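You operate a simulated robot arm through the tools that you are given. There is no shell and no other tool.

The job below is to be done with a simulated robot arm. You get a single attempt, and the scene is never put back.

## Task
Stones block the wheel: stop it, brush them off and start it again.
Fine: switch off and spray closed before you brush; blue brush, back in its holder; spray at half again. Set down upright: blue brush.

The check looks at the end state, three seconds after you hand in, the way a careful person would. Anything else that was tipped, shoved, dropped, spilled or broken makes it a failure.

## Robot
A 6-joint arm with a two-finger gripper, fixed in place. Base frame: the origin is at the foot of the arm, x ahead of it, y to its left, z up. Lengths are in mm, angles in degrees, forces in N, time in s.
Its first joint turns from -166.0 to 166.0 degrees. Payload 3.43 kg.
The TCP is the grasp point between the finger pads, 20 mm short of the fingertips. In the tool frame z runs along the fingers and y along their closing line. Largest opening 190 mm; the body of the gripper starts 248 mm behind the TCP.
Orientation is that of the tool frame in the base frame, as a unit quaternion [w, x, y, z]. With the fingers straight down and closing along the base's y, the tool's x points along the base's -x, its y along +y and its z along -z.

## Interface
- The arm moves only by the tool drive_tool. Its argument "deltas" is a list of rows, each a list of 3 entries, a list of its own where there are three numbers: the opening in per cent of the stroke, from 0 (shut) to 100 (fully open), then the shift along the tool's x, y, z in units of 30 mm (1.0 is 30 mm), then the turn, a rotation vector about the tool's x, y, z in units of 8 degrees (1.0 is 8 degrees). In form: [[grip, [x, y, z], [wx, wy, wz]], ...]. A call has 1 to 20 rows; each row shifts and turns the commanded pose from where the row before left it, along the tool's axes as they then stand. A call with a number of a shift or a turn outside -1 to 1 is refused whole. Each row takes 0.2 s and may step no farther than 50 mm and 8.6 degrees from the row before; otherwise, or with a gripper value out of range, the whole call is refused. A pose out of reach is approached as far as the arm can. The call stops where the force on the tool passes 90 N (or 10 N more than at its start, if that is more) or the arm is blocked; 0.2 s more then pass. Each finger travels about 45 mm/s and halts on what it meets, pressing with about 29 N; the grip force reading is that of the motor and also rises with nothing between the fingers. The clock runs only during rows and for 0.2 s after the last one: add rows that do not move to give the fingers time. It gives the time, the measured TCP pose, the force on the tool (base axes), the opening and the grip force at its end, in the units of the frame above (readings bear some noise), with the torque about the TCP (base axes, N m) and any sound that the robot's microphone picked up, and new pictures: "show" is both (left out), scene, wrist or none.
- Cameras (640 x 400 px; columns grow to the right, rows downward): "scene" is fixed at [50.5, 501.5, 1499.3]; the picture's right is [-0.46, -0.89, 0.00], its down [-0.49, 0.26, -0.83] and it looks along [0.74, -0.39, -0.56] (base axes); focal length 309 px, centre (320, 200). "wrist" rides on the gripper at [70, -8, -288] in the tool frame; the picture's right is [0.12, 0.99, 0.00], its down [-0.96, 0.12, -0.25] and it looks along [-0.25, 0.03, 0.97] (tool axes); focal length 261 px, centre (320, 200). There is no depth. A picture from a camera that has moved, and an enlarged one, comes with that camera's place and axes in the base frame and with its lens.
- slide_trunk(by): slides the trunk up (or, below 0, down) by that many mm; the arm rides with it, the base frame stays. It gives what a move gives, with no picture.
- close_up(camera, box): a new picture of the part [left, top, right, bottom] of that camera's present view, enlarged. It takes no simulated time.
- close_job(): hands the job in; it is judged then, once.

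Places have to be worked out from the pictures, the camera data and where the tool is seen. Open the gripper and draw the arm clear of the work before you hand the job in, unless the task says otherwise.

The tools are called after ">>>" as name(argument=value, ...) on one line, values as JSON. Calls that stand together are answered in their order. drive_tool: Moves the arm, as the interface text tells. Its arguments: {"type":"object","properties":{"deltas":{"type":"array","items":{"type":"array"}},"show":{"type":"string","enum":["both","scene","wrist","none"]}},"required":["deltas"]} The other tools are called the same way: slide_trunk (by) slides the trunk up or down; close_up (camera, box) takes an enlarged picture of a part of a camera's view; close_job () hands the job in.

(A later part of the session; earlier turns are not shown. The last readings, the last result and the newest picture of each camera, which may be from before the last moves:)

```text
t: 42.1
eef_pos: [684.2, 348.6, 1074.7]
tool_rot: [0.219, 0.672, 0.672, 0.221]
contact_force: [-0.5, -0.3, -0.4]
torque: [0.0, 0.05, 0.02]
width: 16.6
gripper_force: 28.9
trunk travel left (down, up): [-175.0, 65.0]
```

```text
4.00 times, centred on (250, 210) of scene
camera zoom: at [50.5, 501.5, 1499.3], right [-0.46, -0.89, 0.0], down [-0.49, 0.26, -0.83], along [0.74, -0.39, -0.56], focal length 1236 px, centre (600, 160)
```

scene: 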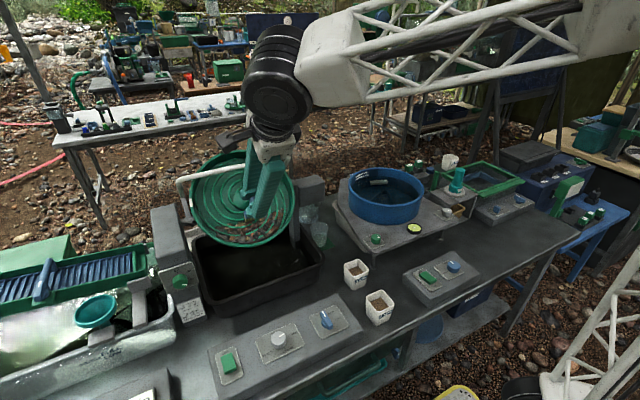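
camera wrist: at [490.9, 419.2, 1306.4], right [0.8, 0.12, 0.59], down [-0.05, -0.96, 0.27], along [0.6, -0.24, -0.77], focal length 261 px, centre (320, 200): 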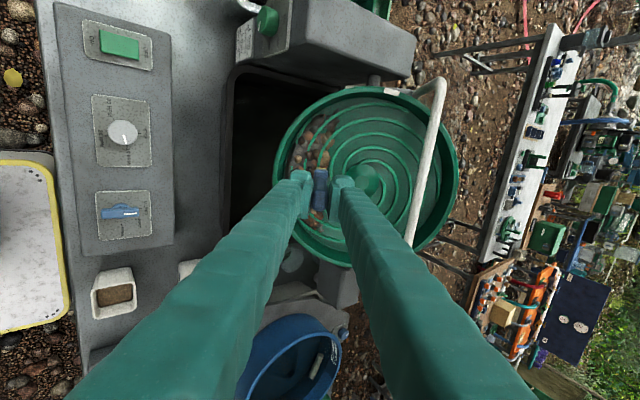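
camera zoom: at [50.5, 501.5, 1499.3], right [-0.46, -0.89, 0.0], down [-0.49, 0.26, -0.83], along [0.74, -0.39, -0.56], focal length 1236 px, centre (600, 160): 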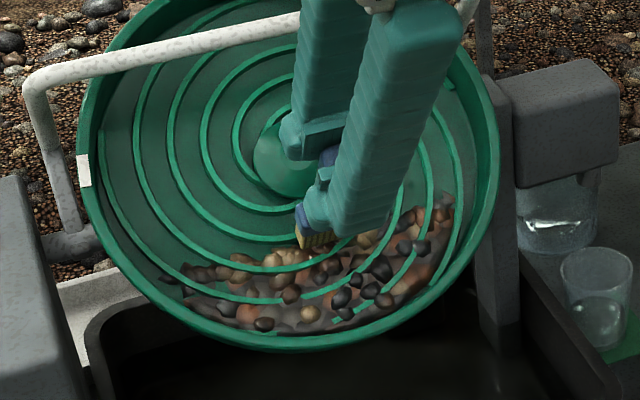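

There's still no force; I estimate about 7 mm left. I continue creeping 3 mm at a time.

>>> drive_tool(deltas=[[0, [0, 0, 0.1], [0, 0, 0]], [0, [0, 0, 0.1], [0, 0, 0]], [0, [0, 0, 0], [0, 0, 0]]], show="none")

>>> drive_tool(deltas=[[0, [0, 0, 0.1], [0, 0, 0]], [0, [0, 0, 0], [0, 0, 0]]], show="none")

>>> close_up(camera="scene", box=[220, 180, 300, 250])

>>> close_up(camera="wrist", box=[240, 80, 420, 220])

```text
t: 42.9
eef_pos: [688.8, 349.9, 1068.9]
tool_rot: [0.219, 0.673, 0.671, 0.22]
contact_force: [-0.1, -0.2, -0.1]
torque: [0.03, -0.01, 0.02]
width: 16.7
gripper_force: 29.0
trunk travel left (down, up): [-175.0, 65.0]
```

```text
t: 43.5
eef_pos: [691.8, 349.6, 1067.3]
tool_rot: [0.219, 0.672, 0.672, 0.221]
contact_force: [-0.9, -0.3, 0.0]
torque: [0.01, 0.03, -0.02]
width: 16.6
gripper_force: 29.4
trunk travel left (down, up): [-175.0, 65.0]
```

```text
5.71 times, centred on (260, 215) of scene
camera zoom: at [50.5, 501.5, 1499.3], right [-0.46, -0.89, 0.0], down [-0.49, 0.26, -0.83], along [0.74, -0.39, -0.56], focal length 1765 px, centre (663, 114)
```

zoom: 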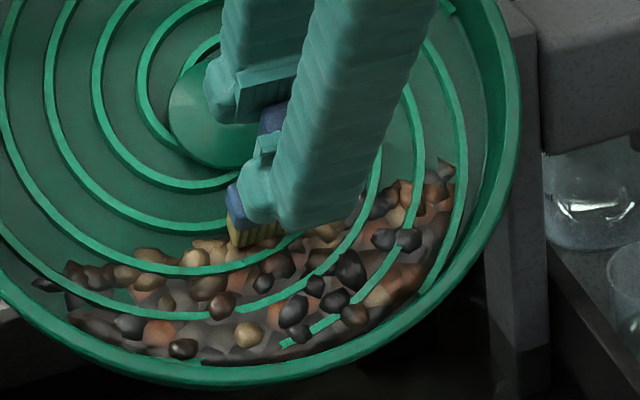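

```text
2.86 times, centred on (330, 150) of wrist
camera zoom: at [514.8, 419.2, 1293.8], right [0.8, 0.12, 0.59], down [-0.05, -0.96, 0.27], along [0.6, -0.24, -0.77], focal length 745 px, centre (291, 343)
```

zoom: 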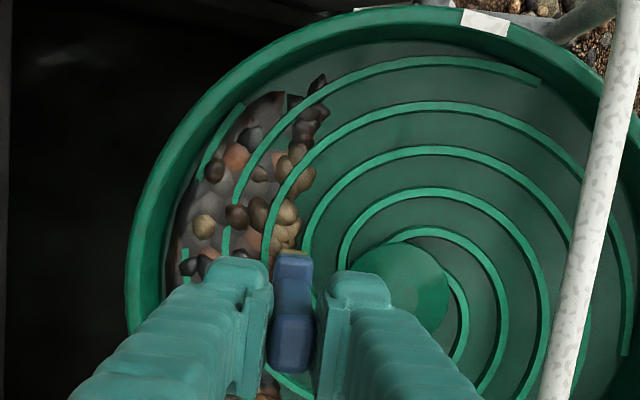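

Still no force at the estimated plane, so I keep creeping in.

>>> drive_tool(deltas=[[0, [0, 0, 0.1], [0, 0, 0]], [0, [0, 0, 0], [0, 0, 0]]], show="none")

>>> drive_tool(deltas=[[0, [0, 0, 0.1], [0, 0, 0]], [0, [0, 0, 0], [0, 0, 0]]], show="none")

>>> drive_tool(deltas=[[0, [0, 0, 0.1], [0, 0, 0]], [0, [0, 0, 0], [0, 0, 0]]], show="none")

>>> close_up(camera="scene", box=[220, 180, 300, 250])

```text
t: 44.1
eef_pos: [692.9, 349.4, 1064.2]
tool_rot: [0.219, 0.672, 0.672, 0.221]
contact_force: [-4.1, -0.5, 4.7]
torque: [0.01, -0.02, 0.01]
width: 16.8
gripper_force: 29.3
trunk travel left (down, up): [-175.0, 65.0]
```

```text
t: 44.7
eef_pos: [694.6, 351.2, 1062.2]
tool_rot: [0.22, 0.672, 0.672, 0.221]
contact_force: [-16.3, -1.1, 19.6]
torque: [0.03, 0.07, 0.02]
width: 16.4
gripper_force: 28.8
trunk travel left (down, up): [-175.0, 65.0]
```

```text
t: 45.3
eef_pos: [696.3, 350.6, 1060.5]
tool_rot: [0.22, 0.671, 0.672, 0.221]
contact_force: [-16.1, 1.1, 19.8]
torque: [0.05, 0.02, 0.13]
width: 16.8
gripper_force: 28.9
trunk travel left (down, up): [-175.0, 65.0]
```

```text
5.71 times, centred on (260, 215) of scene
camera zoom: at [50.5, 501.5, 1499.3], right [-0.46, -0.89, 0.0], down [-0.49, 0.26, -0.83], along [0.74, -0.39, -0.56], focal length 1765 px, centre (663, 114)
```

zoom: 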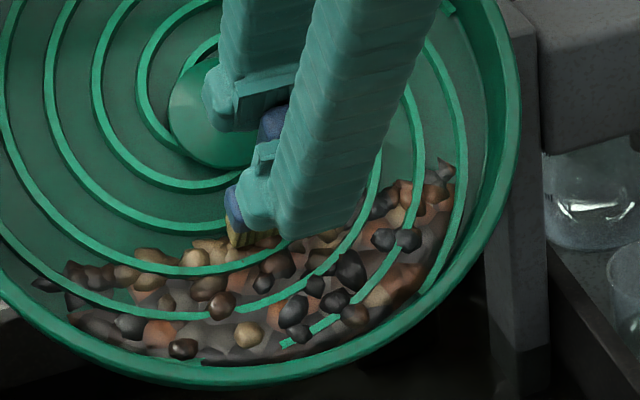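

Contact started near TCP (693, 1064) and capped around 25 N, so the brush may have slid a few mm in the grip. The force direction suggests a slope of about 40°. I back off 3 mm, tilt 4° more, then try a first downslope sweep at y=350.

>>> drive_tool(deltas=[[0, [0, 0, -0.13], [0, 0, 0]], [0, [0, 0, 0], [-0.5, 0, 0]], [0, [0, 0, 0], [0, 0, 0]]], show="none")

>>> drive_tool(deltas=[[0, [0, 0, 0.1], [0, 0, 0]], [0, [0, -0.33, 0], [0, 0, 0]], [0, [0, -0.33, 0], [0, 0, 0]], [0, [0, 0, 0], [0, 0, 0]]], show="none")

>>> close_up(camera="scene", box=[220, 180, 300, 250])

>>> close_up(camera="wrist", box=[240, 80, 420, 220])

```text
t: 46.1
eef_pos: [693.7, 348.9, 1061.3]
tool_rot: [0.243, 0.664, 0.664, 0.244]
contact_force: [0.6, 0.2, 0.2]
torque: [0.03, 0.07, 0.02]
width: 16.4
gripper_force: 29.2
trunk travel left (down, up): [-175.0, 65.0]
```

```text
t: 47.1
eef_pos: [680.3, 350.2, 1047.9]
tool_rot: [0.242, 0.664, 0.664, 0.244]
contact_force: [-0.2, 0.5, -1.5]
torque: [-0.04, 0.03, -0.04]
width: 16.5
gripper_force: 28.9
trunk travel left (down, up): [-175.0, 65.0]
```

```text
5.71 times, centred on (260, 215) of scene
camera zoom: at [50.5, 501.5, 1499.3], right [-0.46, -0.89, 0.0], down [-0.49, 0.26, -0.83], along [0.74, -0.39, -0.56], focal length 1765 px, centre (663, 114)
```

zoom: 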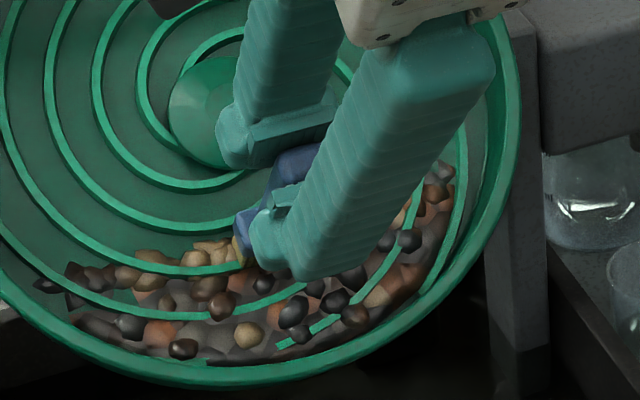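

```text
2.86 times, centred on (330, 150) of wrist
camera zoom: at [488.7, 419.5, 1262.1], right [0.76, 0.12, 0.64], down [-0.07, -0.96, 0.26], along [0.65, -0.24, -0.72], focal length 745 px, centre (291, 343)
```

zoom: 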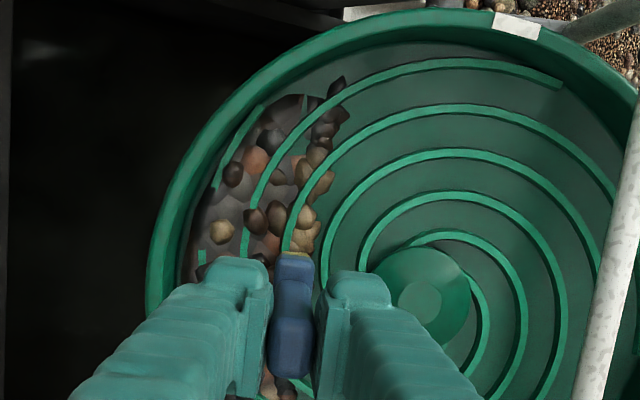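

There's no contact after that 20 mm (the first touch was probably on a stone or rib). I feel for the surface again here.

>>> drive_tool(deltas=[[0, [0, 0, 0.1], [0, 0, 0]], [0, [0, 0, 0], [0, 0, 0]]], show="none")

>>> drive_tool(deltas=[[0, [0, 0, 0.08], [0, 0, 0]], [0, [0, 0, 0], [0, 0, 0]]], show="none")

>>> drive_tool(deltas=[[0, [0, -0.33, 0], [0, 0, 0]], [0, [0, 0, 0], [0, 0, 0]]], show="none")

>>> close_up(camera="scene", box=[220, 180, 300, 250])

```text
t: 47.7
eef_pos: [682.2, 349.8, 1047.3]
tool_rot: [0.243, 0.664, 0.664, 0.244]
contact_force: [-16.8, -2.0, 19.0]
torque: [-0.19, 0.02, -0.19]
width: 16.5
gripper_force: 28.2
trunk travel left (down, up): [-175.0, 65.0]
```

```text
t: 48.3
eef_pos: [683.6, 349.3, 1044.2]
tool_rot: [0.243, 0.664, 0.664, 0.244]
contact_force: [-16.7, 0.9, 19.6]
torque: [0.15, 0.02, 0.07]
width: 16.6
gripper_force: 28.5
trunk travel left (down, up): [-175.0, 65.0]
```

```text
t: 48.9
eef_pos: [675.3, 350.5, 1038.1]
tool_rot: [0.242, 0.664, 0.664, 0.244]
contact_force: [-9.4, 0.8, 16.4]
torque: [0.1, -0.41, 0.12]
width: 16.9
gripper_force: 29.0
trunk travel left (down, up): [-175.0, 65.0]
```

```text
5.71 times, centred on (260, 215) of scene
camera zoom: at [50.5, 501.5, 1499.3], right [-0.46, -0.89, 0.0], down [-0.49, 0.26, -0.83], along [0.74, -0.39, -0.56], focal length 1765 px, centre (663, 114)
```

zoom: 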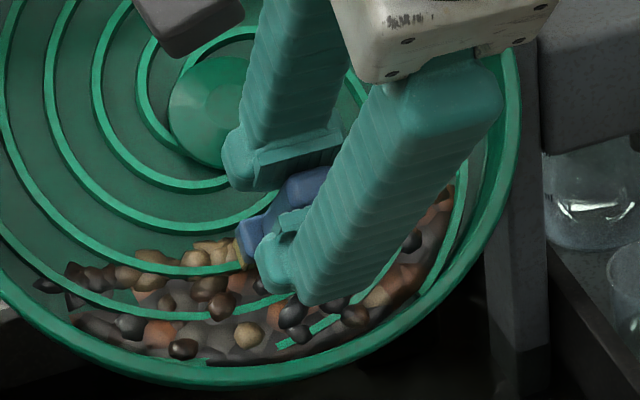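

The contact force is around 19 N and the slope matches the tilt. I continue the downslope stroke to the rim, lift off and look at the effect.

>>> drive_tool(deltas=[[0, [0, -0.2, -0.03], [0, 0, 0]], [0, [0, -0.3, 0], [0, 0, 0]], [0, [0, -0.3, 0], [0, 0, 0]], [0, [0, 0, 0], [0, 0, 0]]], show="none")

>>> drive_tool(deltas=[[0, [0, -0.3, 0], [0, 0, 0]], [0, [0, -0.2, 0], [0, 0, 0]], [0, [0, 0, 0], [0, 0, 0]]], show="both")

>>> close_up(camera="scene", box=[220, 180, 300, 250])

>>> close_up(camera="wrist", box=[240, 80, 420, 220])

```text
t: 49.9
eef_pos: [657.2, 349.4, 1021.9]
tool_rot: [0.242, 0.665, 0.663, 0.243]
contact_force: [-5.7, -2.3, 10.4]
torque: [-0.15, -0.33, -0.13]
width: 16.8
gripper_force: 28.8
trunk travel left (down, up): [-175.0, 65.0]
```

```text
t: 50.7
eef_pos: [646.4, 352.0, 1012.2]
tool_rot: [0.242, 0.665, 0.664, 0.243]
contact_force: [-6.0, -0.6, 10.9]
torque: [0.0, -0.29, -0.01]
width: 17.0
gripper_force: 29.6
trunk travel left (down, up): [-175.0, 65.0]
camera wrist: at [454.0, 420.1, 1226.7], right [0.76, 0.12, 0.64], down [-0.07, -0.96, 0.26], along [0.65, -0.24, -0.72], focal length 261 px, centre (320, 200)
```

scene: 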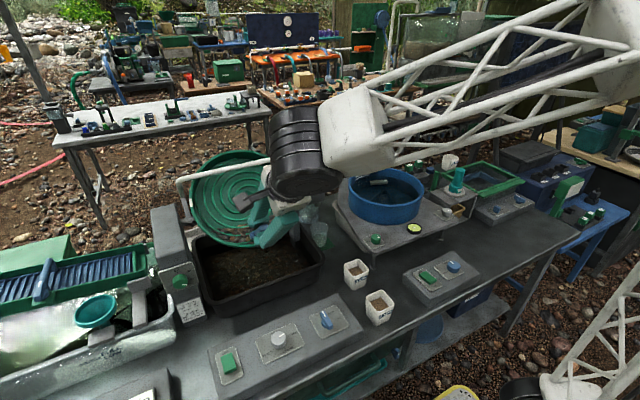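
wrist: 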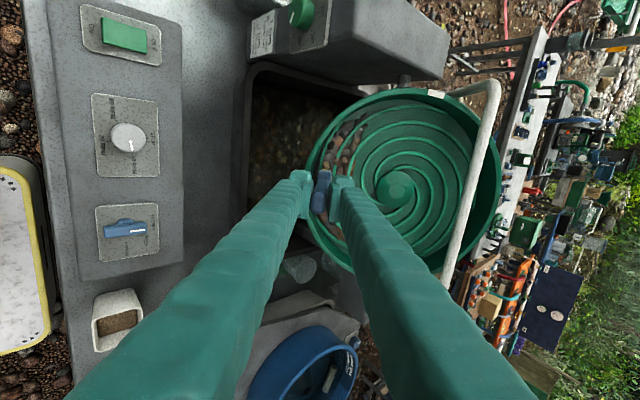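

```text
5.71 times, centred on (260, 215) of scene
camera zoom: at [50.5, 501.5, 1499.3], right [-0.46, -0.89, 0.0], down [-0.49, 0.26, -0.83], along [0.74, -0.39, -0.56], focal length 1765 px, centre (663, 114)
```

zoom: 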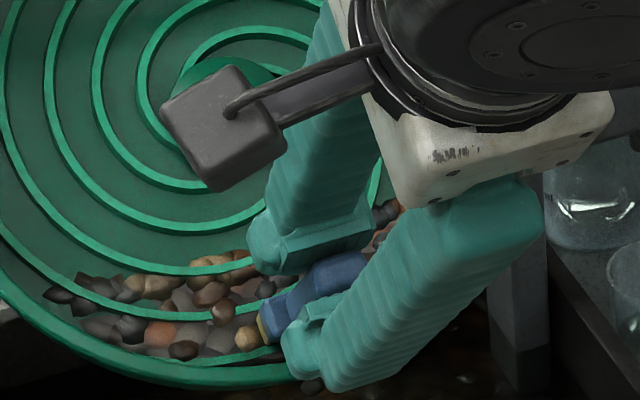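

```text
2.86 times, centred on (330, 150) of wrist
camera zoom: at [454.0, 420.1, 1226.7], right [0.76, 0.12, 0.64], down [-0.07, -0.96, 0.26], along [0.65, -0.24, -0.72], focal length 745 px, centre (291, 343)
```

zoom: 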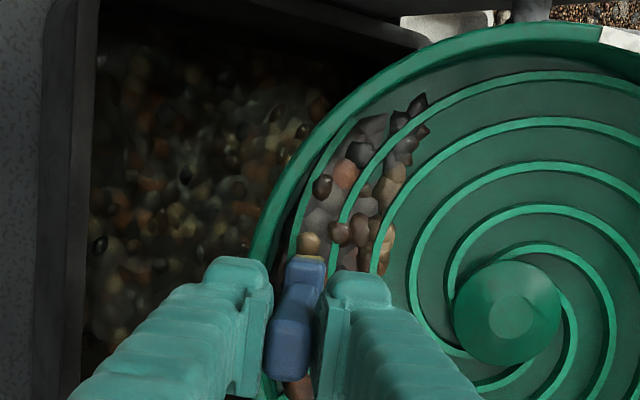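

It works: stones are dropping into the tub below. I lift off along the tool axis and look at what remains.

>>> drive_tool(deltas=[[0, [0, 0, -0.6], [0, 0, 0]], [0, [0, 0.3, -1], [0, 0, 0]], [0, [0, 1, -0.5], [0, 0, 0]], [0, [0, 1, 0], [0, 0, 0]], [0, [0, 0, 0], [0, 0, 0]]])

>>> close_up(camera="scene", box=[180, 140, 310, 260])

>>> close_up(camera="wrist", box=[240, 60, 500, 240])

```text
t: 51.9
eef_pos: [657.0, 350.5, 1103.4]
tool_rot: [0.242, 0.664, 0.664, 0.244]
contact_force: [0.7, -0.6, -0.2]
torque: [0.0, 0.03, -0.01]
width: 16.6
gripper_force: 29.0
trunk travel left (down, up): [-175.0, 65.0]
camera wrist: at [466.0, 419.8, 1318.5], right [0.76, 0.12, 0.64], down [-0.07, -0.96, 0.26], along [0.65, -0.24, -0.72], focal length 261 px, centre (320, 200)
```

scene: 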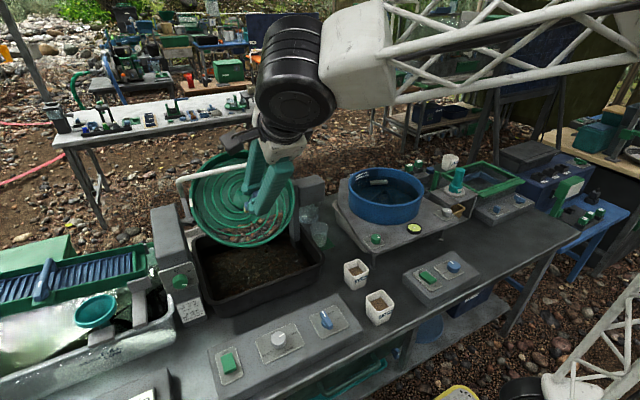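
wrist: 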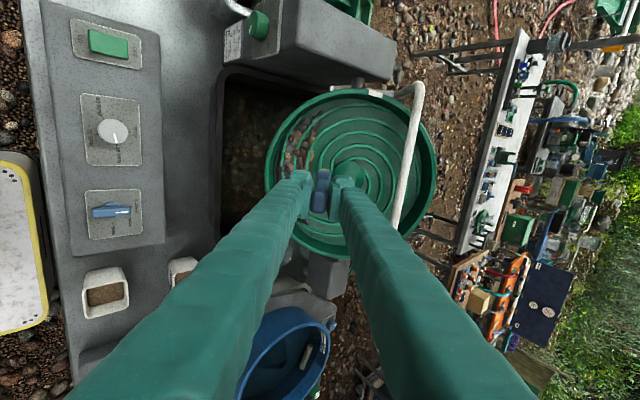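

```text
3.33 times, centred on (245, 200) of scene
camera zoom: at [50.5, 501.5, 1499.3], right [-0.46, -0.89, 0.0], down [-0.49, 0.26, -0.83], along [0.74, -0.39, -0.56], focal length 1030 px, centre (570, 200)
```

zoom: 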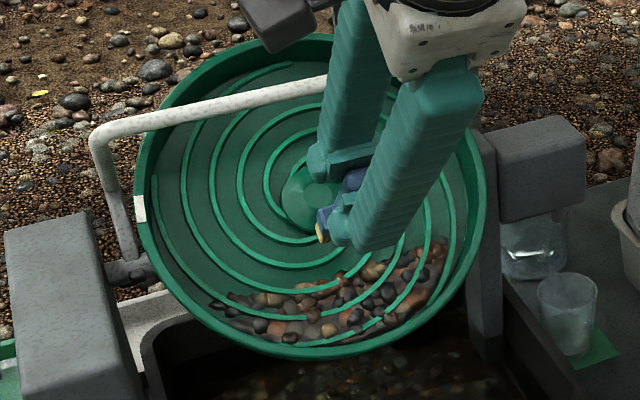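

```text
2.22 times, centred on (370, 150) of wrist
camera zoom: at [466.0, 419.8, 1318.5], right [0.76, 0.12, 0.64], down [-0.07, -0.96, 0.26], along [0.65, -0.24, -0.72], focal length 579 px, centre (209, 311)
```

zoom: 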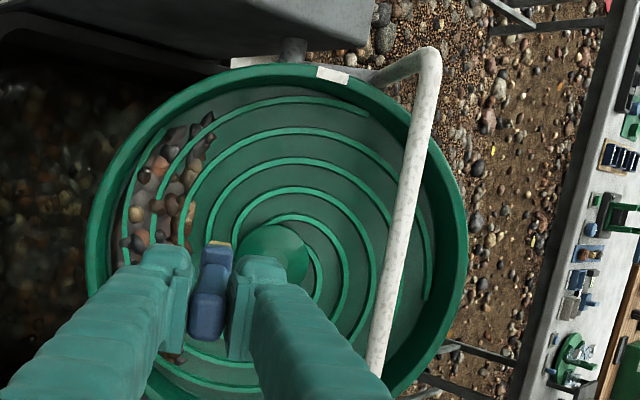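

The patch is thinner, and the brush has tilted slightly in the grip. I do the next stroke one brush width to the +y side with a lighter touch.

>>> drive_tool(deltas=[[0, [0.7, 0, 0.5], [0, 0, 0]], [0, [0.63, 0, 0.7], [0, 0, 0]], [0, [0, 0, 0.5], [0, 0, 0]], [0, [0, 0, 0.3], [0, 0, 0]], [0, [0, 0, 0.05], [0, 0, 0]], [0, [0, -0.2, 0], [0, 0, 0]], [0, [0, -0.3, 0], [0, 0, 0]], [0, [0, -0.3, 0], [0, 0, 0]], [0, [0, 0, 0], [0, 0, 0]]], show="none")

>>> close_up(camera="scene", box=[190, 160, 300, 260])

>>> close_up(camera="wrist", box=[240, 60, 500, 240])

```text
t: 53.9
eef_pos: [680.2, 390.1, 1042.5]
tool_rot: [0.243, 0.664, 0.664, 0.244]
contact_force: [0.4, 0.2, -0.1]
torque: [0.0, 0.03, -0.03]
width: 16.8
gripper_force: 29.4
trunk travel left (down, up): [-175.0, 65.0]
```

```text
4.00 times, centred on (245, 210) of scene
camera zoom: at [50.5, 501.5, 1499.3], right [-0.46, -0.89, 0.0], down [-0.49, 0.26, -0.83], along [0.74, -0.39, -0.56], focal length 1236 px, centre (620, 160)
```

zoom: 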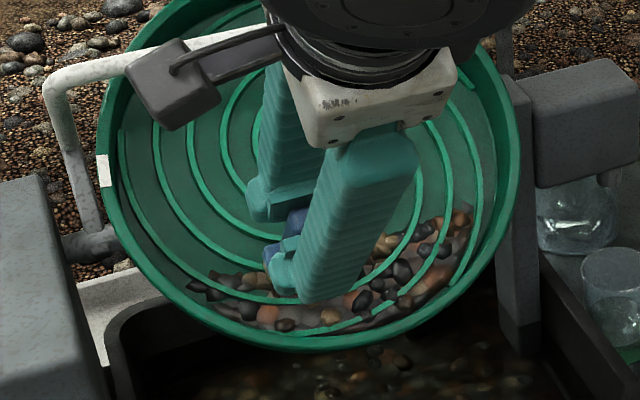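

```text
2.22 times, centred on (370, 150) of wrist
camera zoom: at [488.1, 458.9, 1256.8], right [0.76, 0.12, 0.64], down [-0.07, -0.96, 0.26], along [0.65, -0.24, -0.72], focal length 579 px, centre (209, 311)
```

zoom: 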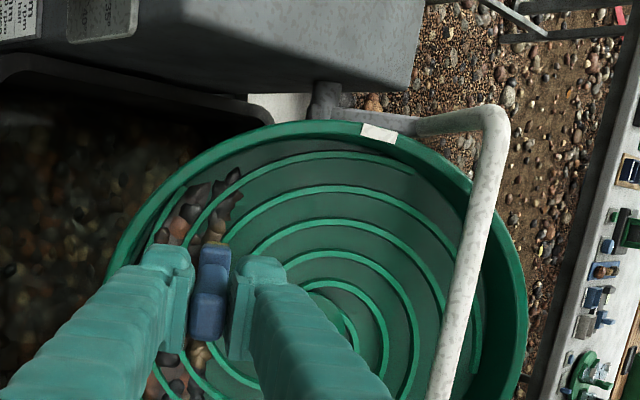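

It's still just clear of the surface. I ease in 2 mm and continue the stroke down to the rim.

>>> drive_tool(deltas=[[0, [0, 0, 0.07], [0, 0, 0]], [0, [0, -0.3, 0], [0, 0, 0]], [0, [0, 0, 0], [0, 0, 0]]], show="none")

>>> drive_tool(deltas=[[0, [0, -0.3, 0], [0, 0, 0]], [0, [0, -0.3, 0], [0, 0, 0]], [0, [0, -0.2, 0], [0, 0, 0]], [0, [0, 0, 0], [0, 0, 0]]], show="none")

>>> close_up(camera="scene", box=[190, 160, 300, 260])

>>> close_up(camera="wrist", box=[240, 60, 500, 240])

```text
t: 54.7
eef_pos: [673.2, 388.8, 1034.4]
tool_rot: [0.243, 0.664, 0.664, 0.244]
contact_force: [-8.0, -0.4, 10.4]
torque: [-0.08, -0.1, -0.07]
width: 16.5
gripper_force: 29.3
trunk travel left (down, up): [-175.0, 65.0]
```

```text
t: 55.7
eef_pos: [655.0, 390.0, 1019.2]
tool_rot: [0.243, 0.664, 0.664, 0.243]
contact_force: [-9.2, -1.2, 14.6]
torque: [-0.03, -0.36, -0.01]
width: 16.5
gripper_force: 29.1
trunk travel left (down, up): [-175.0, 65.0]
```

```text
4.00 times, centred on (245, 210) of scene
camera zoom: at [50.5, 501.5, 1499.3], right [-0.46, -0.89, 0.0], down [-0.49, 0.26, -0.83], along [0.74, -0.39, -0.56], focal length 1236 px, centre (620, 160)
```

zoom: 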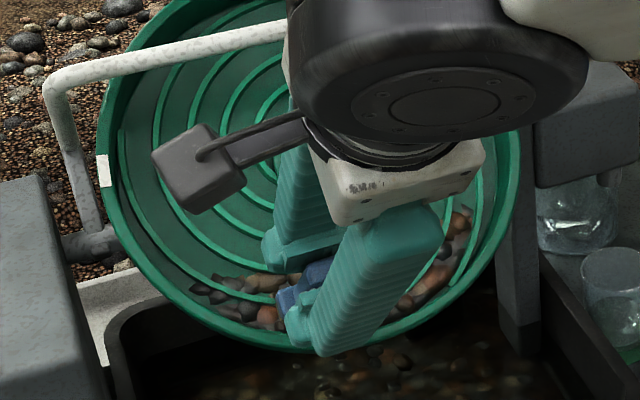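

```text
2.22 times, centred on (370, 150) of wrist
camera zoom: at [463.3, 459.1, 1234.0], right [0.76, 0.12, 0.64], down [-0.07, -0.96, 0.26], along [0.65, -0.24, -0.72], focal length 579 px, centre (209, 311)
```

zoom: 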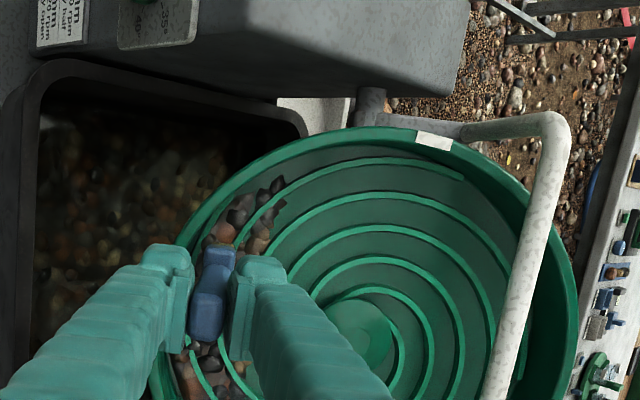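

The stones keep clearing. Next stroke at y≈425, starting higher because the rim curves up there.

>>> drive_tool(deltas=[[0, [0, 0.2, -1], [0, 0, 0]], [0, [0.6, 1, 0], [0, 0, 0]], [0, [0.6, 0.6, 0], [0, 0, 0]], [0, [0, 0, 0.7], [0, 0, 0]], [0, [0, 0, 0.3], [0, 0, 0]], [0, [0, -0.2, 0], [0, 0, 0]], [0, [0, 0, 0], [0, 0, 0]]], show="none")

>>> drive_tool(deltas=[[0, [0, -0.3, 0], [0, 0, 0]], [0, [0, -0.3, 0], [0, 0, 0]], [0, [0, -0.3, 0], [0, 0, 0]], [0, [0, 0, 0], [0, 0, 0]]], show="none")

>>> close_up(camera="scene", box=[190, 160, 300, 260])

>>> close_up(camera="wrist", box=[240, 60, 500, 240])

```text
t: 57.3
eef_pos: [691.7, 427.1, 1050.7]
tool_rot: [0.242, 0.664, 0.664, 0.244]
contact_force: [-5.1, 0.8, 8.0]
torque: [0.01, -0.24, 0.01]
width: 16.7
gripper_force: 28.9
trunk travel left (down, up): [-175.0, 65.0]
```

```text
t: 58.3
eef_pos: [671.0, 425.2, 1032.6]
tool_rot: [0.243, 0.665, 0.663, 0.244]
contact_force: [-2.3, -0.7, 12.4]
torque: [0.1, -0.5, -0.05]
width: 16.9
gripper_force: 29.1
trunk travel left (down, up): [-175.0, 65.0]
```

```text
4.00 times, centred on (245, 210) of scene
camera zoom: at [50.5, 501.5, 1499.3], right [-0.46, -0.89, 0.0], down [-0.49, 0.26, -0.83], along [0.74, -0.39, -0.56], focal length 1236 px, centre (620, 160)
```

zoom: 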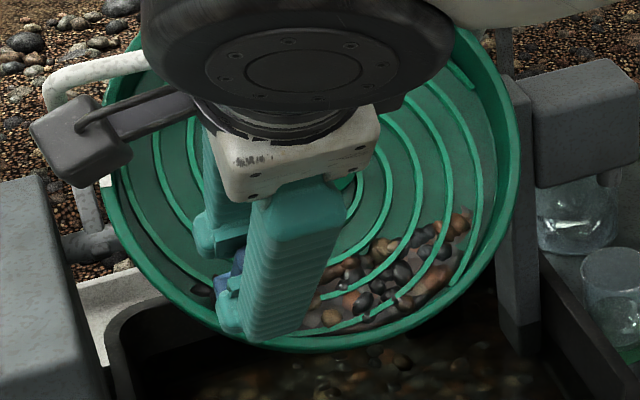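

```text
2.22 times, centred on (370, 150) of wrist
camera zoom: at [479.3, 494.6, 1247.4], right [0.76, 0.12, 0.64], down [-0.07, -0.96, 0.26], along [0.65, -0.24, -0.72], focal length 579 px, centre (209, 311)
```

zoom: 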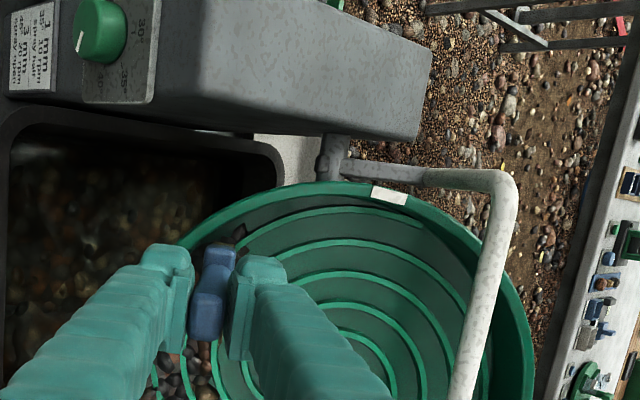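

I take a short stroke at y≈450 to catch the last stones at that end.

>>> drive_tool(deltas=[[0, [0, 0.2, -0.8], [0, 0, 0]], [0, [0.85, 1, 0], [0, 0, 0]], [0, [0, 0.1, 0.5], [0, 0, 0]], [0, [0, 0, 0.3], [0, 0, 0]], [0, [0, -0.25, 0], [0, 0, 0]], [0, [0, -0.25, 0], [0, 0, 0]], [0, [0, -0.2, 0], [0, 0, 0]], [0, [0, 0, 0], [0, 0, 0]]], show="none")

>>> close_up(camera="wrist", box=[240, 60, 500, 240])

```text
t: 60.1
eef_pos: [684.2, 450.3, 1045.0]
tool_rot: [0.243, 0.664, 0.664, 0.244]
contact_force: [6.0, -11.9, 12.0]
torque: [-0.49, -0.93, -0.72]
width: 18.5
gripper_force: 29.3
trunk travel left (down, up): [-175.0, 65.0]
```

```text
2.22 times, centred on (370, 150) of wrist
camera zoom: at [493.0, 519.8, 1258.9], right [0.76, 0.12, 0.64], down [-0.07, -0.96, 0.26], along [0.65, -0.24, -0.72], focal length 579 px, centre (209, 311)
```

zoom: 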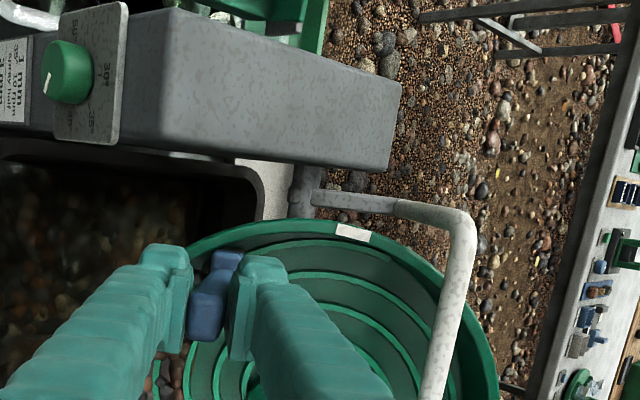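

The brush touched the rim wall and twisted a little. I lift off straight away and check how it sits in the grip.

>>> drive_tool(deltas=[[0, [0, 0.2, -0.5], [0, 0, 0]], [0, [-0.5, 0.3, -1], [0, 0, 0]], [0, [-1, 0, -0.5], [0, 0, 0]], [0, [-1, 0, 0], [0, 0, 0]], [0, [0, 0, 0], [0, 0, 0]]], show="both")

>>> close_up(camera="wrist", box=[260, 120, 400, 240])

>>> close_up(camera="scene", box=[190, 150, 310, 260])

```text
t: 61.3
eef_pos: [657.9, 374.7, 1100.1]
tool_rot: [0.242, 0.665, 0.664, 0.243]
contact_force: [0.0, -0.7, -0.5]
torque: [0.05, 0.03, 0.02]
width: 16.5
gripper_force: 29.4
trunk travel left (down, up): [-175.0, 65.0]
camera wrist: at [466.0, 445.5, 1314.9], right [0.76, 0.12, 0.64], down [-0.07, -0.96, 0.26], along [0.65, -0.24, -0.72], focal length 261 px, centre (320, 200)
```

scene: 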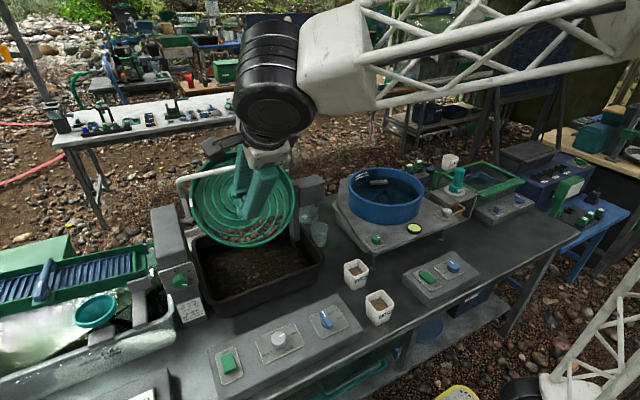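
wrist: 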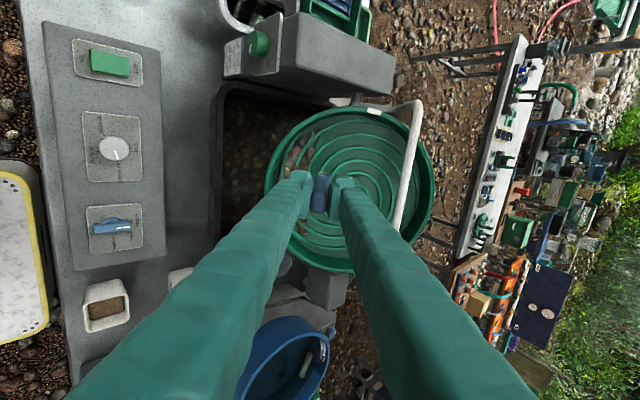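

```text
3.33 times, centred on (330, 180) of wrist
camera zoom: at [466.0, 445.5, 1314.9], right [0.76, 0.12, 0.64], down [-0.07, -0.96, 0.26], along [0.65, -0.24, -0.72], focal length 869 px, centre (287, 267)
```

zoom: 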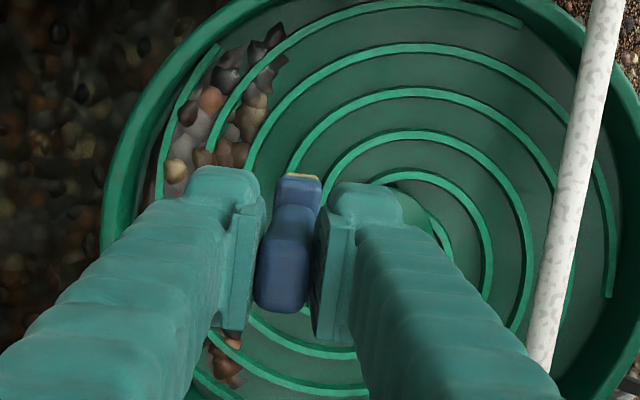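

```text
3.64 times, centred on (250, 205) of scene
camera zoom: at [50.5, 501.5, 1499.3], right [-0.46, -0.89, 0.0], down [-0.49, 0.26, -0.83], along [0.74, -0.39, -0.56], focal length 1123 px, centre (574, 182)
```

zoom: 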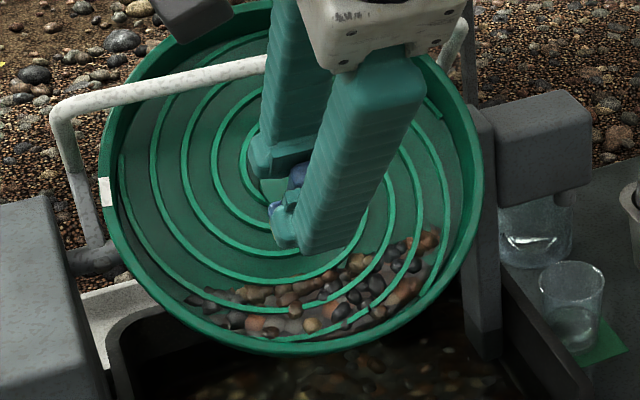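

The brush is nearly straight but has slid about 15 mm up in the grip. The patch seems to shrink as a whole with brushing, so I'll keep stroking the middle lanes away from the wall, lightly. Next is y≈338.

>>> drive_tool(deltas=[[0, [-0.6, 0, 0.6], [0, 0, 0]], [0, [-0.6, -0.2, 0.7], [0, 0, 0]], [0, [0, 0, 0.5], [0, 0, 0]], [0, [0, 0, 0.2], [0, 0, 0]], [0, [0, -0.1, 0.05], [0, 0, 0]], [0, [0, 0, 0], [0, 0, 0]]], show="none")

>>> drive_tool(deltas=[[0, [0, -0.3, 0], [0, 0, 0]], [0, [0, -0.3, 0], [0, 0, 0]], [0, [0, 0, 0], [0, 0, 0]]], show="none")

>>> drive_tool(deltas=[[0, [0, -0.3, 0], [0, 0, 0]], [0, [0, -0.3, 0], [0, 0, 0]], [0, [0, -0.3, 0], [0, 0, 0]], [0, [0, 0, 0], [0, 0, 0]]], show="none")

>>> close_up(camera="scene", box=[190, 150, 310, 260])

>>> close_up(camera="wrist", box=[240, 60, 500, 240])

```text
t: 62.7
eef_pos: [690.0, 340.5, 1047.6]
tool_rot: [0.243, 0.664, 0.663, 0.244]
contact_force: [-15.8, -4.0, 21.1]
torque: [-0.1, -0.32, -0.08]
width: 16.4
gripper_force: 28.9
trunk travel left (down, up): [-175.0, 65.0]
```

```text
t: 63.5
eef_pos: [676.7, 339.4, 1035.6]
tool_rot: [0.242, 0.664, 0.664, 0.244]
contact_force: [-11.5, 0.4, 21.7]
torque: [0.42, -0.8, 0.28]
width: 17.4
gripper_force: 28.9
trunk travel left (down, up): [-175.0, 65.0]
```

```text
t: 64.5
eef_pos: [655.7, 338.6, 1017.3]
tool_rot: [0.243, 0.664, 0.664, 0.244]
contact_force: [-11.0, -0.3, 22.1]
torque: [0.31, -0.91, 0.17]
width: 17.6
gripper_force: 29.1
trunk travel left (down, up): [-175.0, 65.0]
```

```text
3.64 times, centred on (250, 205) of scene
camera zoom: at [50.5, 501.5, 1499.3], right [-0.46, -0.89, 0.0], down [-0.49, 0.26, -0.83], along [0.74, -0.39, -0.56], focal length 1123 px, centre (574, 182)
```

zoom: 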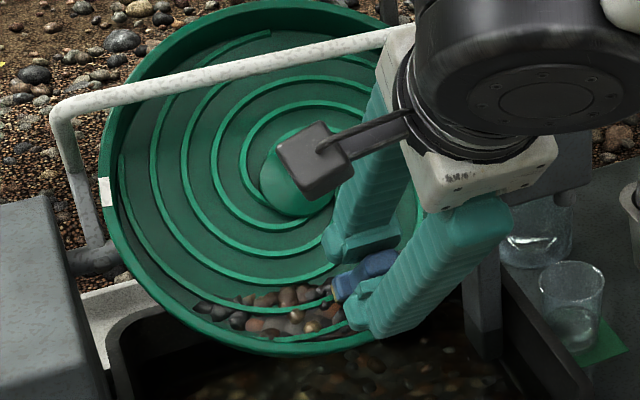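

```text
2.22 times, centred on (370, 150) of wrist
camera zoom: at [463.5, 408.0, 1232.5], right [0.76, 0.12, 0.64], down [-0.07, -0.96, 0.26], along [0.65, -0.24, -0.72], focal length 579 px, centre (209, 311)
```

zoom: 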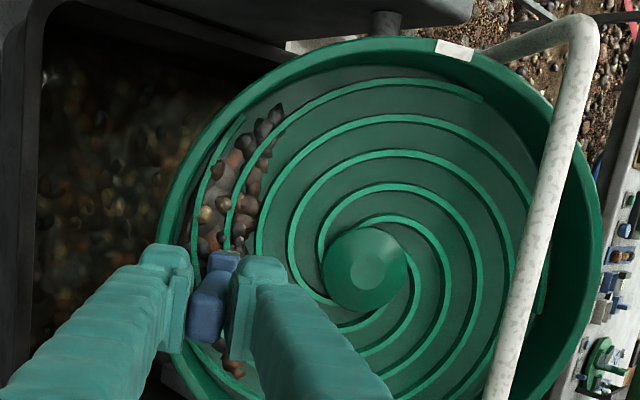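

The patch shrinks uniformly. I was pressing too hard (25 N), so I ease off 2.5 mm and stroke upslope, which also straightens the brush.

>>> drive_tool(deltas=[[0, [0, 0, -0.08], [0, 0, 0]], [0, [0, 0.3, 0], [0, 0, 0]], [0, [0, 0.3, 0], [0, 0, 0]], [0, [0, 0, 0], [0, 0, 0]]], show="none")

>>> drive_tool(deltas=[[0, [0, 0.3, 0], [0, 0, 0]], [0, [0, 0.3, 0], [0, 0, 0]], [0, [0, 0, 0], [0, 0, 0]]], show="none")

>>> close_up(camera="scene", box=[190, 150, 310, 260])

>>> close_up(camera="wrist", box=[260, 120, 400, 240])

```text
t: 65.5
eef_pos: [668.9, 338.9, 1030.8]
tool_rot: [0.242, 0.664, 0.664, 0.243]
contact_force: [-0.3, 0.3, -0.3]
torque: [0.02, 0.0, -0.01]
width: 16.5
gripper_force: 29.3
trunk travel left (down, up): [-175.0, 65.0]
```

```text
t: 66.3
eef_pos: [682.6, 338.8, 1044.1]
tool_rot: [0.242, 0.664, 0.664, 0.244]
contact_force: [-0.9, 0.2, -0.8]
torque: [-0.02, 0.0, 0.0]
width: 16.7
gripper_force: 28.8
trunk travel left (down, up): [-175.0, 65.0]
```

```text
3.64 times, centred on (250, 205) of scene
camera zoom: at [50.5, 501.5, 1499.3], right [-0.46, -0.89, 0.0], down [-0.49, 0.26, -0.83], along [0.74, -0.39, -0.56], focal length 1123 px, centre (574, 182)
```

zoom: 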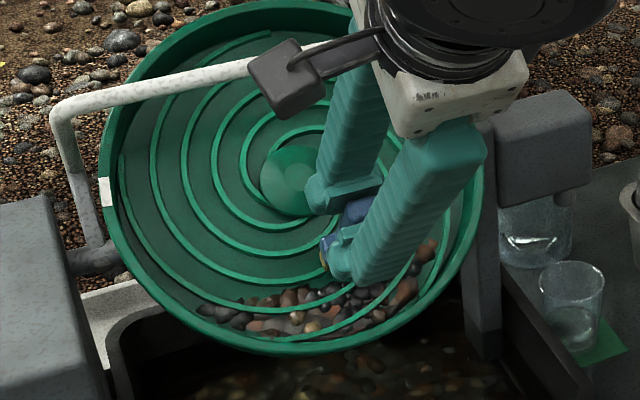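

```text
3.33 times, centred on (330, 180) of wrist
camera zoom: at [490.7, 408.7, 1258.6], right [0.76, 0.12, 0.64], down [-0.07, -0.96, 0.26], along [0.65, -0.24, -0.72], focal length 869 px, centre (287, 267)
```

zoom: 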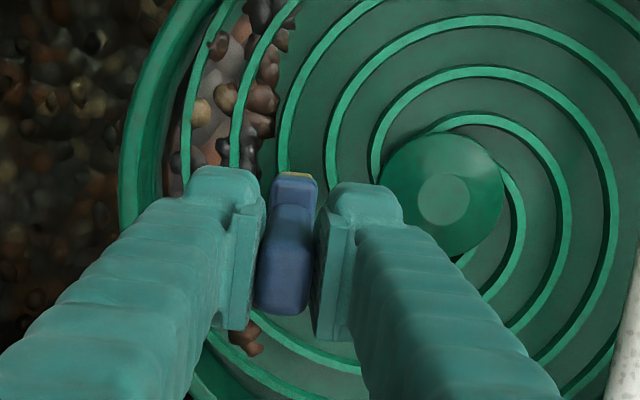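

With the load off, the brush sits straight. Next downstroke at y≈320, about 2 mm deeper than now.

>>> drive_tool(deltas=[[0, [-0.6, 0, 0], [0, 0, 0]], [0, [0, -0.2, 0.07], [0, 0, 0]], [0, [0, -0.3, 0], [0, 0, 0]], [0, [0, -0.3, 0], [0, 0, 0]], [0, [0, 0, 0], [0, 0, 0]]], show="none")

>>> drive_tool(deltas=[[0, [0, -0.3, 0], [0, 0, 0]], [0, [0, -0.3, 0], [0, 0, 0]], [0, [0, 0, 0], [0, 0, 0]]], show="none")

>>> close_up(camera="scene", box=[190, 150, 310, 260])

>>> close_up(camera="wrist", box=[240, 60, 500, 240])

```text
t: 67.5
eef_pos: [665.2, 321.3, 1026.9]
tool_rot: [0.242, 0.664, 0.664, 0.244]
contact_force: [-0.2, -1.0, -0.8]
torque: [-0.02, 0.06, -0.01]
width: 16.7
gripper_force: 29.4
trunk travel left (down, up): [-175.0, 65.0]
```

```text
t: 68.3
eef_pos: [652.1, 321.0, 1014.7]
tool_rot: [0.242, 0.664, 0.664, 0.243]
contact_force: [0.5, -0.2, 3.3]
torque: [-0.08, -0.11, 0.04]
width: 16.6
gripper_force: 28.8
trunk travel left (down, up): [-175.0, 65.0]
```

```text
3.64 times, centred on (250, 205) of scene
camera zoom: at [50.5, 501.5, 1499.3], right [-0.46, -0.89, 0.0], down [-0.49, 0.26, -0.83], along [0.74, -0.39, -0.56], focal length 1123 px, centre (574, 182)
```

zoom: 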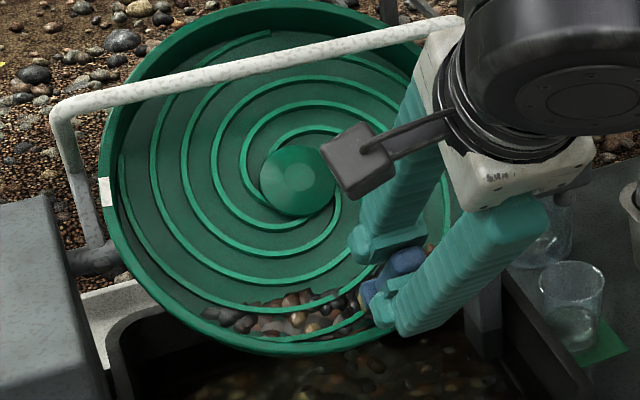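

```text
2.22 times, centred on (370, 150) of wrist
camera zoom: at [460.0, 390.7, 1229.3], right [0.76, 0.12, 0.64], down [-0.07, -0.96, 0.26], along [0.65, -0.24, -0.72], focal length 579 px, centre (209, 311)
```

zoom: 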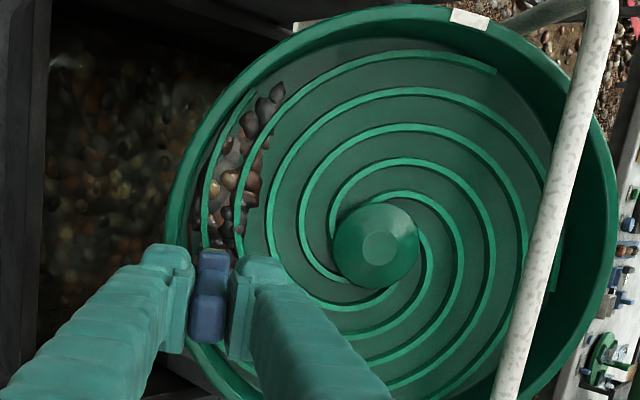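

The contact is too light (3 N). I go 2 mm deeper and stroke up and back down here around y≈320.

>>> drive_tool(deltas=[[0, [0, 0.25, 0.07], [0, 0, 0]], [0, [0, 0.3, 0], [0, 0, 0]], [0, [0, 0.3, 0], [0, 0, 0]], [0, [0, 0.3, 0], [0, 0, 0]], [0, [0, 0, 0], [0, 0, 0]]], show="none")

>>> drive_tool(deltas=[[0, [0, -0.3, 0], [0, 0, 0]], [0, [0, -0.3, 0], [0, 0, 0]], [0, [0, -0.3, 0], [0, 0, 0]], [0, [0, -0.25, 0], [0, 0, 0]], [0, [0, 0, 0], [0, 0, 0]]], show="none")

>>> close_up(camera="scene", box=[190, 150, 310, 260])

>>> close_up(camera="wrist", box=[240, 60, 500, 240])

```text
t: 69.5
eef_pos: [678.7, 322.6, 1035.6]
tool_rot: [0.242, 0.665, 0.664, 0.243]
contact_force: [-19.8, 1.2, 14.1]
torque: [0.31, 0.65, 0.4]
width: 16.9
gripper_force: 29.1
trunk travel left (down, up): [-175.0, 65.0]
```

```text
t: 70.7
eef_pos: [652.5, 321.1, 1012.7]
tool_rot: [0.241, 0.664, 0.664, 0.245]
contact_force: [-5.1, -0.8, 8.6]
torque: [-0.02, -0.22, -0.07]
width: 16.8
gripper_force: 28.6
trunk travel left (down, up): [-175.0, 65.0]
```

```text
3.64 times, centred on (250, 205) of scene
camera zoom: at [50.5, 501.5, 1499.3], right [-0.46, -0.89, 0.0], down [-0.49, 0.26, -0.83], along [0.74, -0.39, -0.56], focal length 1123 px, centre (574, 182)
```

zoom: 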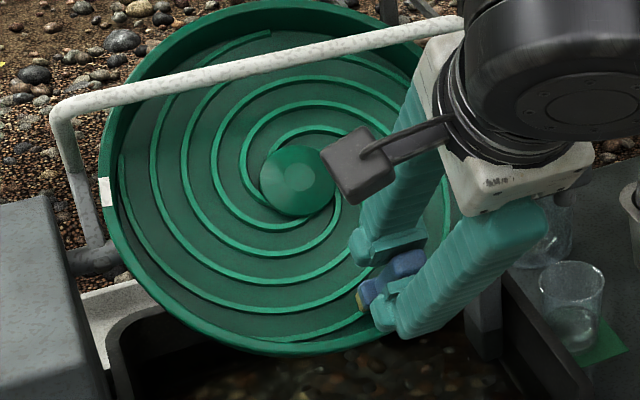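

```text
2.22 times, centred on (370, 150) of wrist
camera zoom: at [460.9, 390.7, 1226.4], right [0.76, 0.12, 0.64], down [-0.07, -0.96, 0.26], along [0.65, -0.25, -0.72], focal length 579 px, centre (209, 311)
```

zoom: 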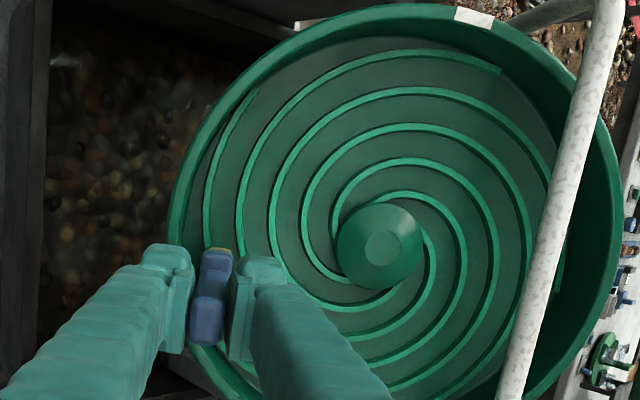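

The wheel is clear of stones. I back away along the tool axis and check the whole wheel.

>>> drive_tool(deltas=[[0, [0, 0, -0.6], [0, 0, 0]], [0, [0, 0, -1], [0, 0, 0]], [0, [0, 0, -1], [0, 0, 0]], [0, [-0.5, 0, -1], [0, 0, 0]], [0, [-1, 0, 0], [0, 0, 0]], [0, [-1, 0, 0], [0, 0, 0]], [0, [-1, 0, 0], [0, 0, 0]], [0, [-1, 0, 0], [0, 0, 0]], [0, [0, 0, 0], [0, 0, 0]]])

>>> close_up(camera="scene", box=[180, 140, 320, 260])

>>> close_up(camera="wrist", box=[260, 120, 400, 240])

```text
t: 72.7
eef_pos: [586.1, 187.6, 1097.7]
tool_rot: [0.243, 0.665, 0.664, 0.243]
contact_force: [0.7, 0.5, -0.7]
torque: [-0.01, -0.01, 0.01]
width: 16.7
gripper_force: 28.9
trunk travel left (down, up): [-175.0, 65.0]
camera wrist: at [393.2, 256.5, 1310.8], right [0.76, 0.12, 0.64], down [-0.07, -0.96, 0.26], along [0.65, -0.24, -0.72], focal length 261 px, centre (320, 200)
```

scene: 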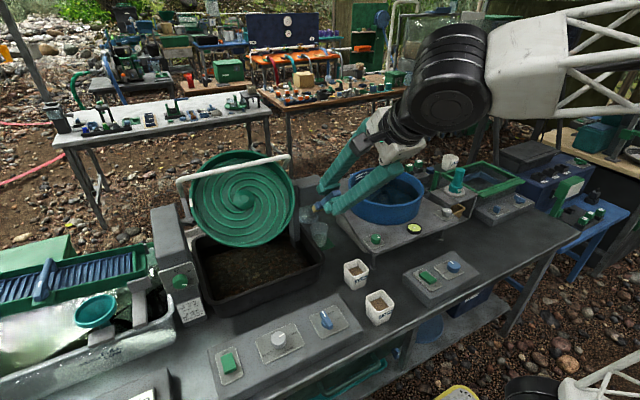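
wrist: 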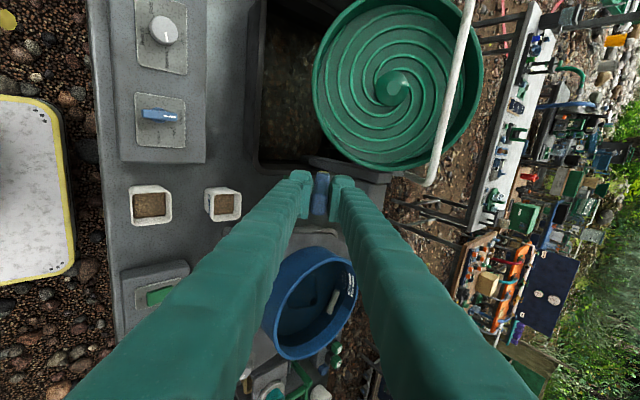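

```text
3.33 times, centred on (250, 200) of scene
camera zoom: at [50.5, 501.5, 1499.3], right [-0.46, -0.89, 0.0], down [-0.49, 0.26, -0.83], along [0.74, -0.39, -0.56], focal length 1030 px, centre (553, 200)
```

zoom: 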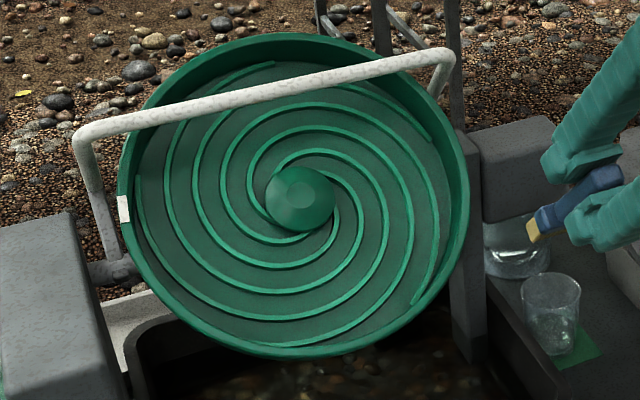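

```text
3.33 times, centred on (330, 180) of wrist
camera zoom: at [393.2, 256.5, 1310.8], right [0.76, 0.12, 0.64], down [-0.07, -0.96, 0.26], along [0.65, -0.24, -0.72], focal length 869 px, centre (287, 267)
```

zoom: 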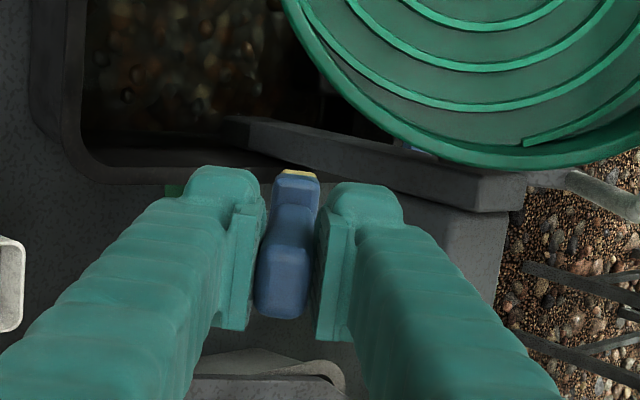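

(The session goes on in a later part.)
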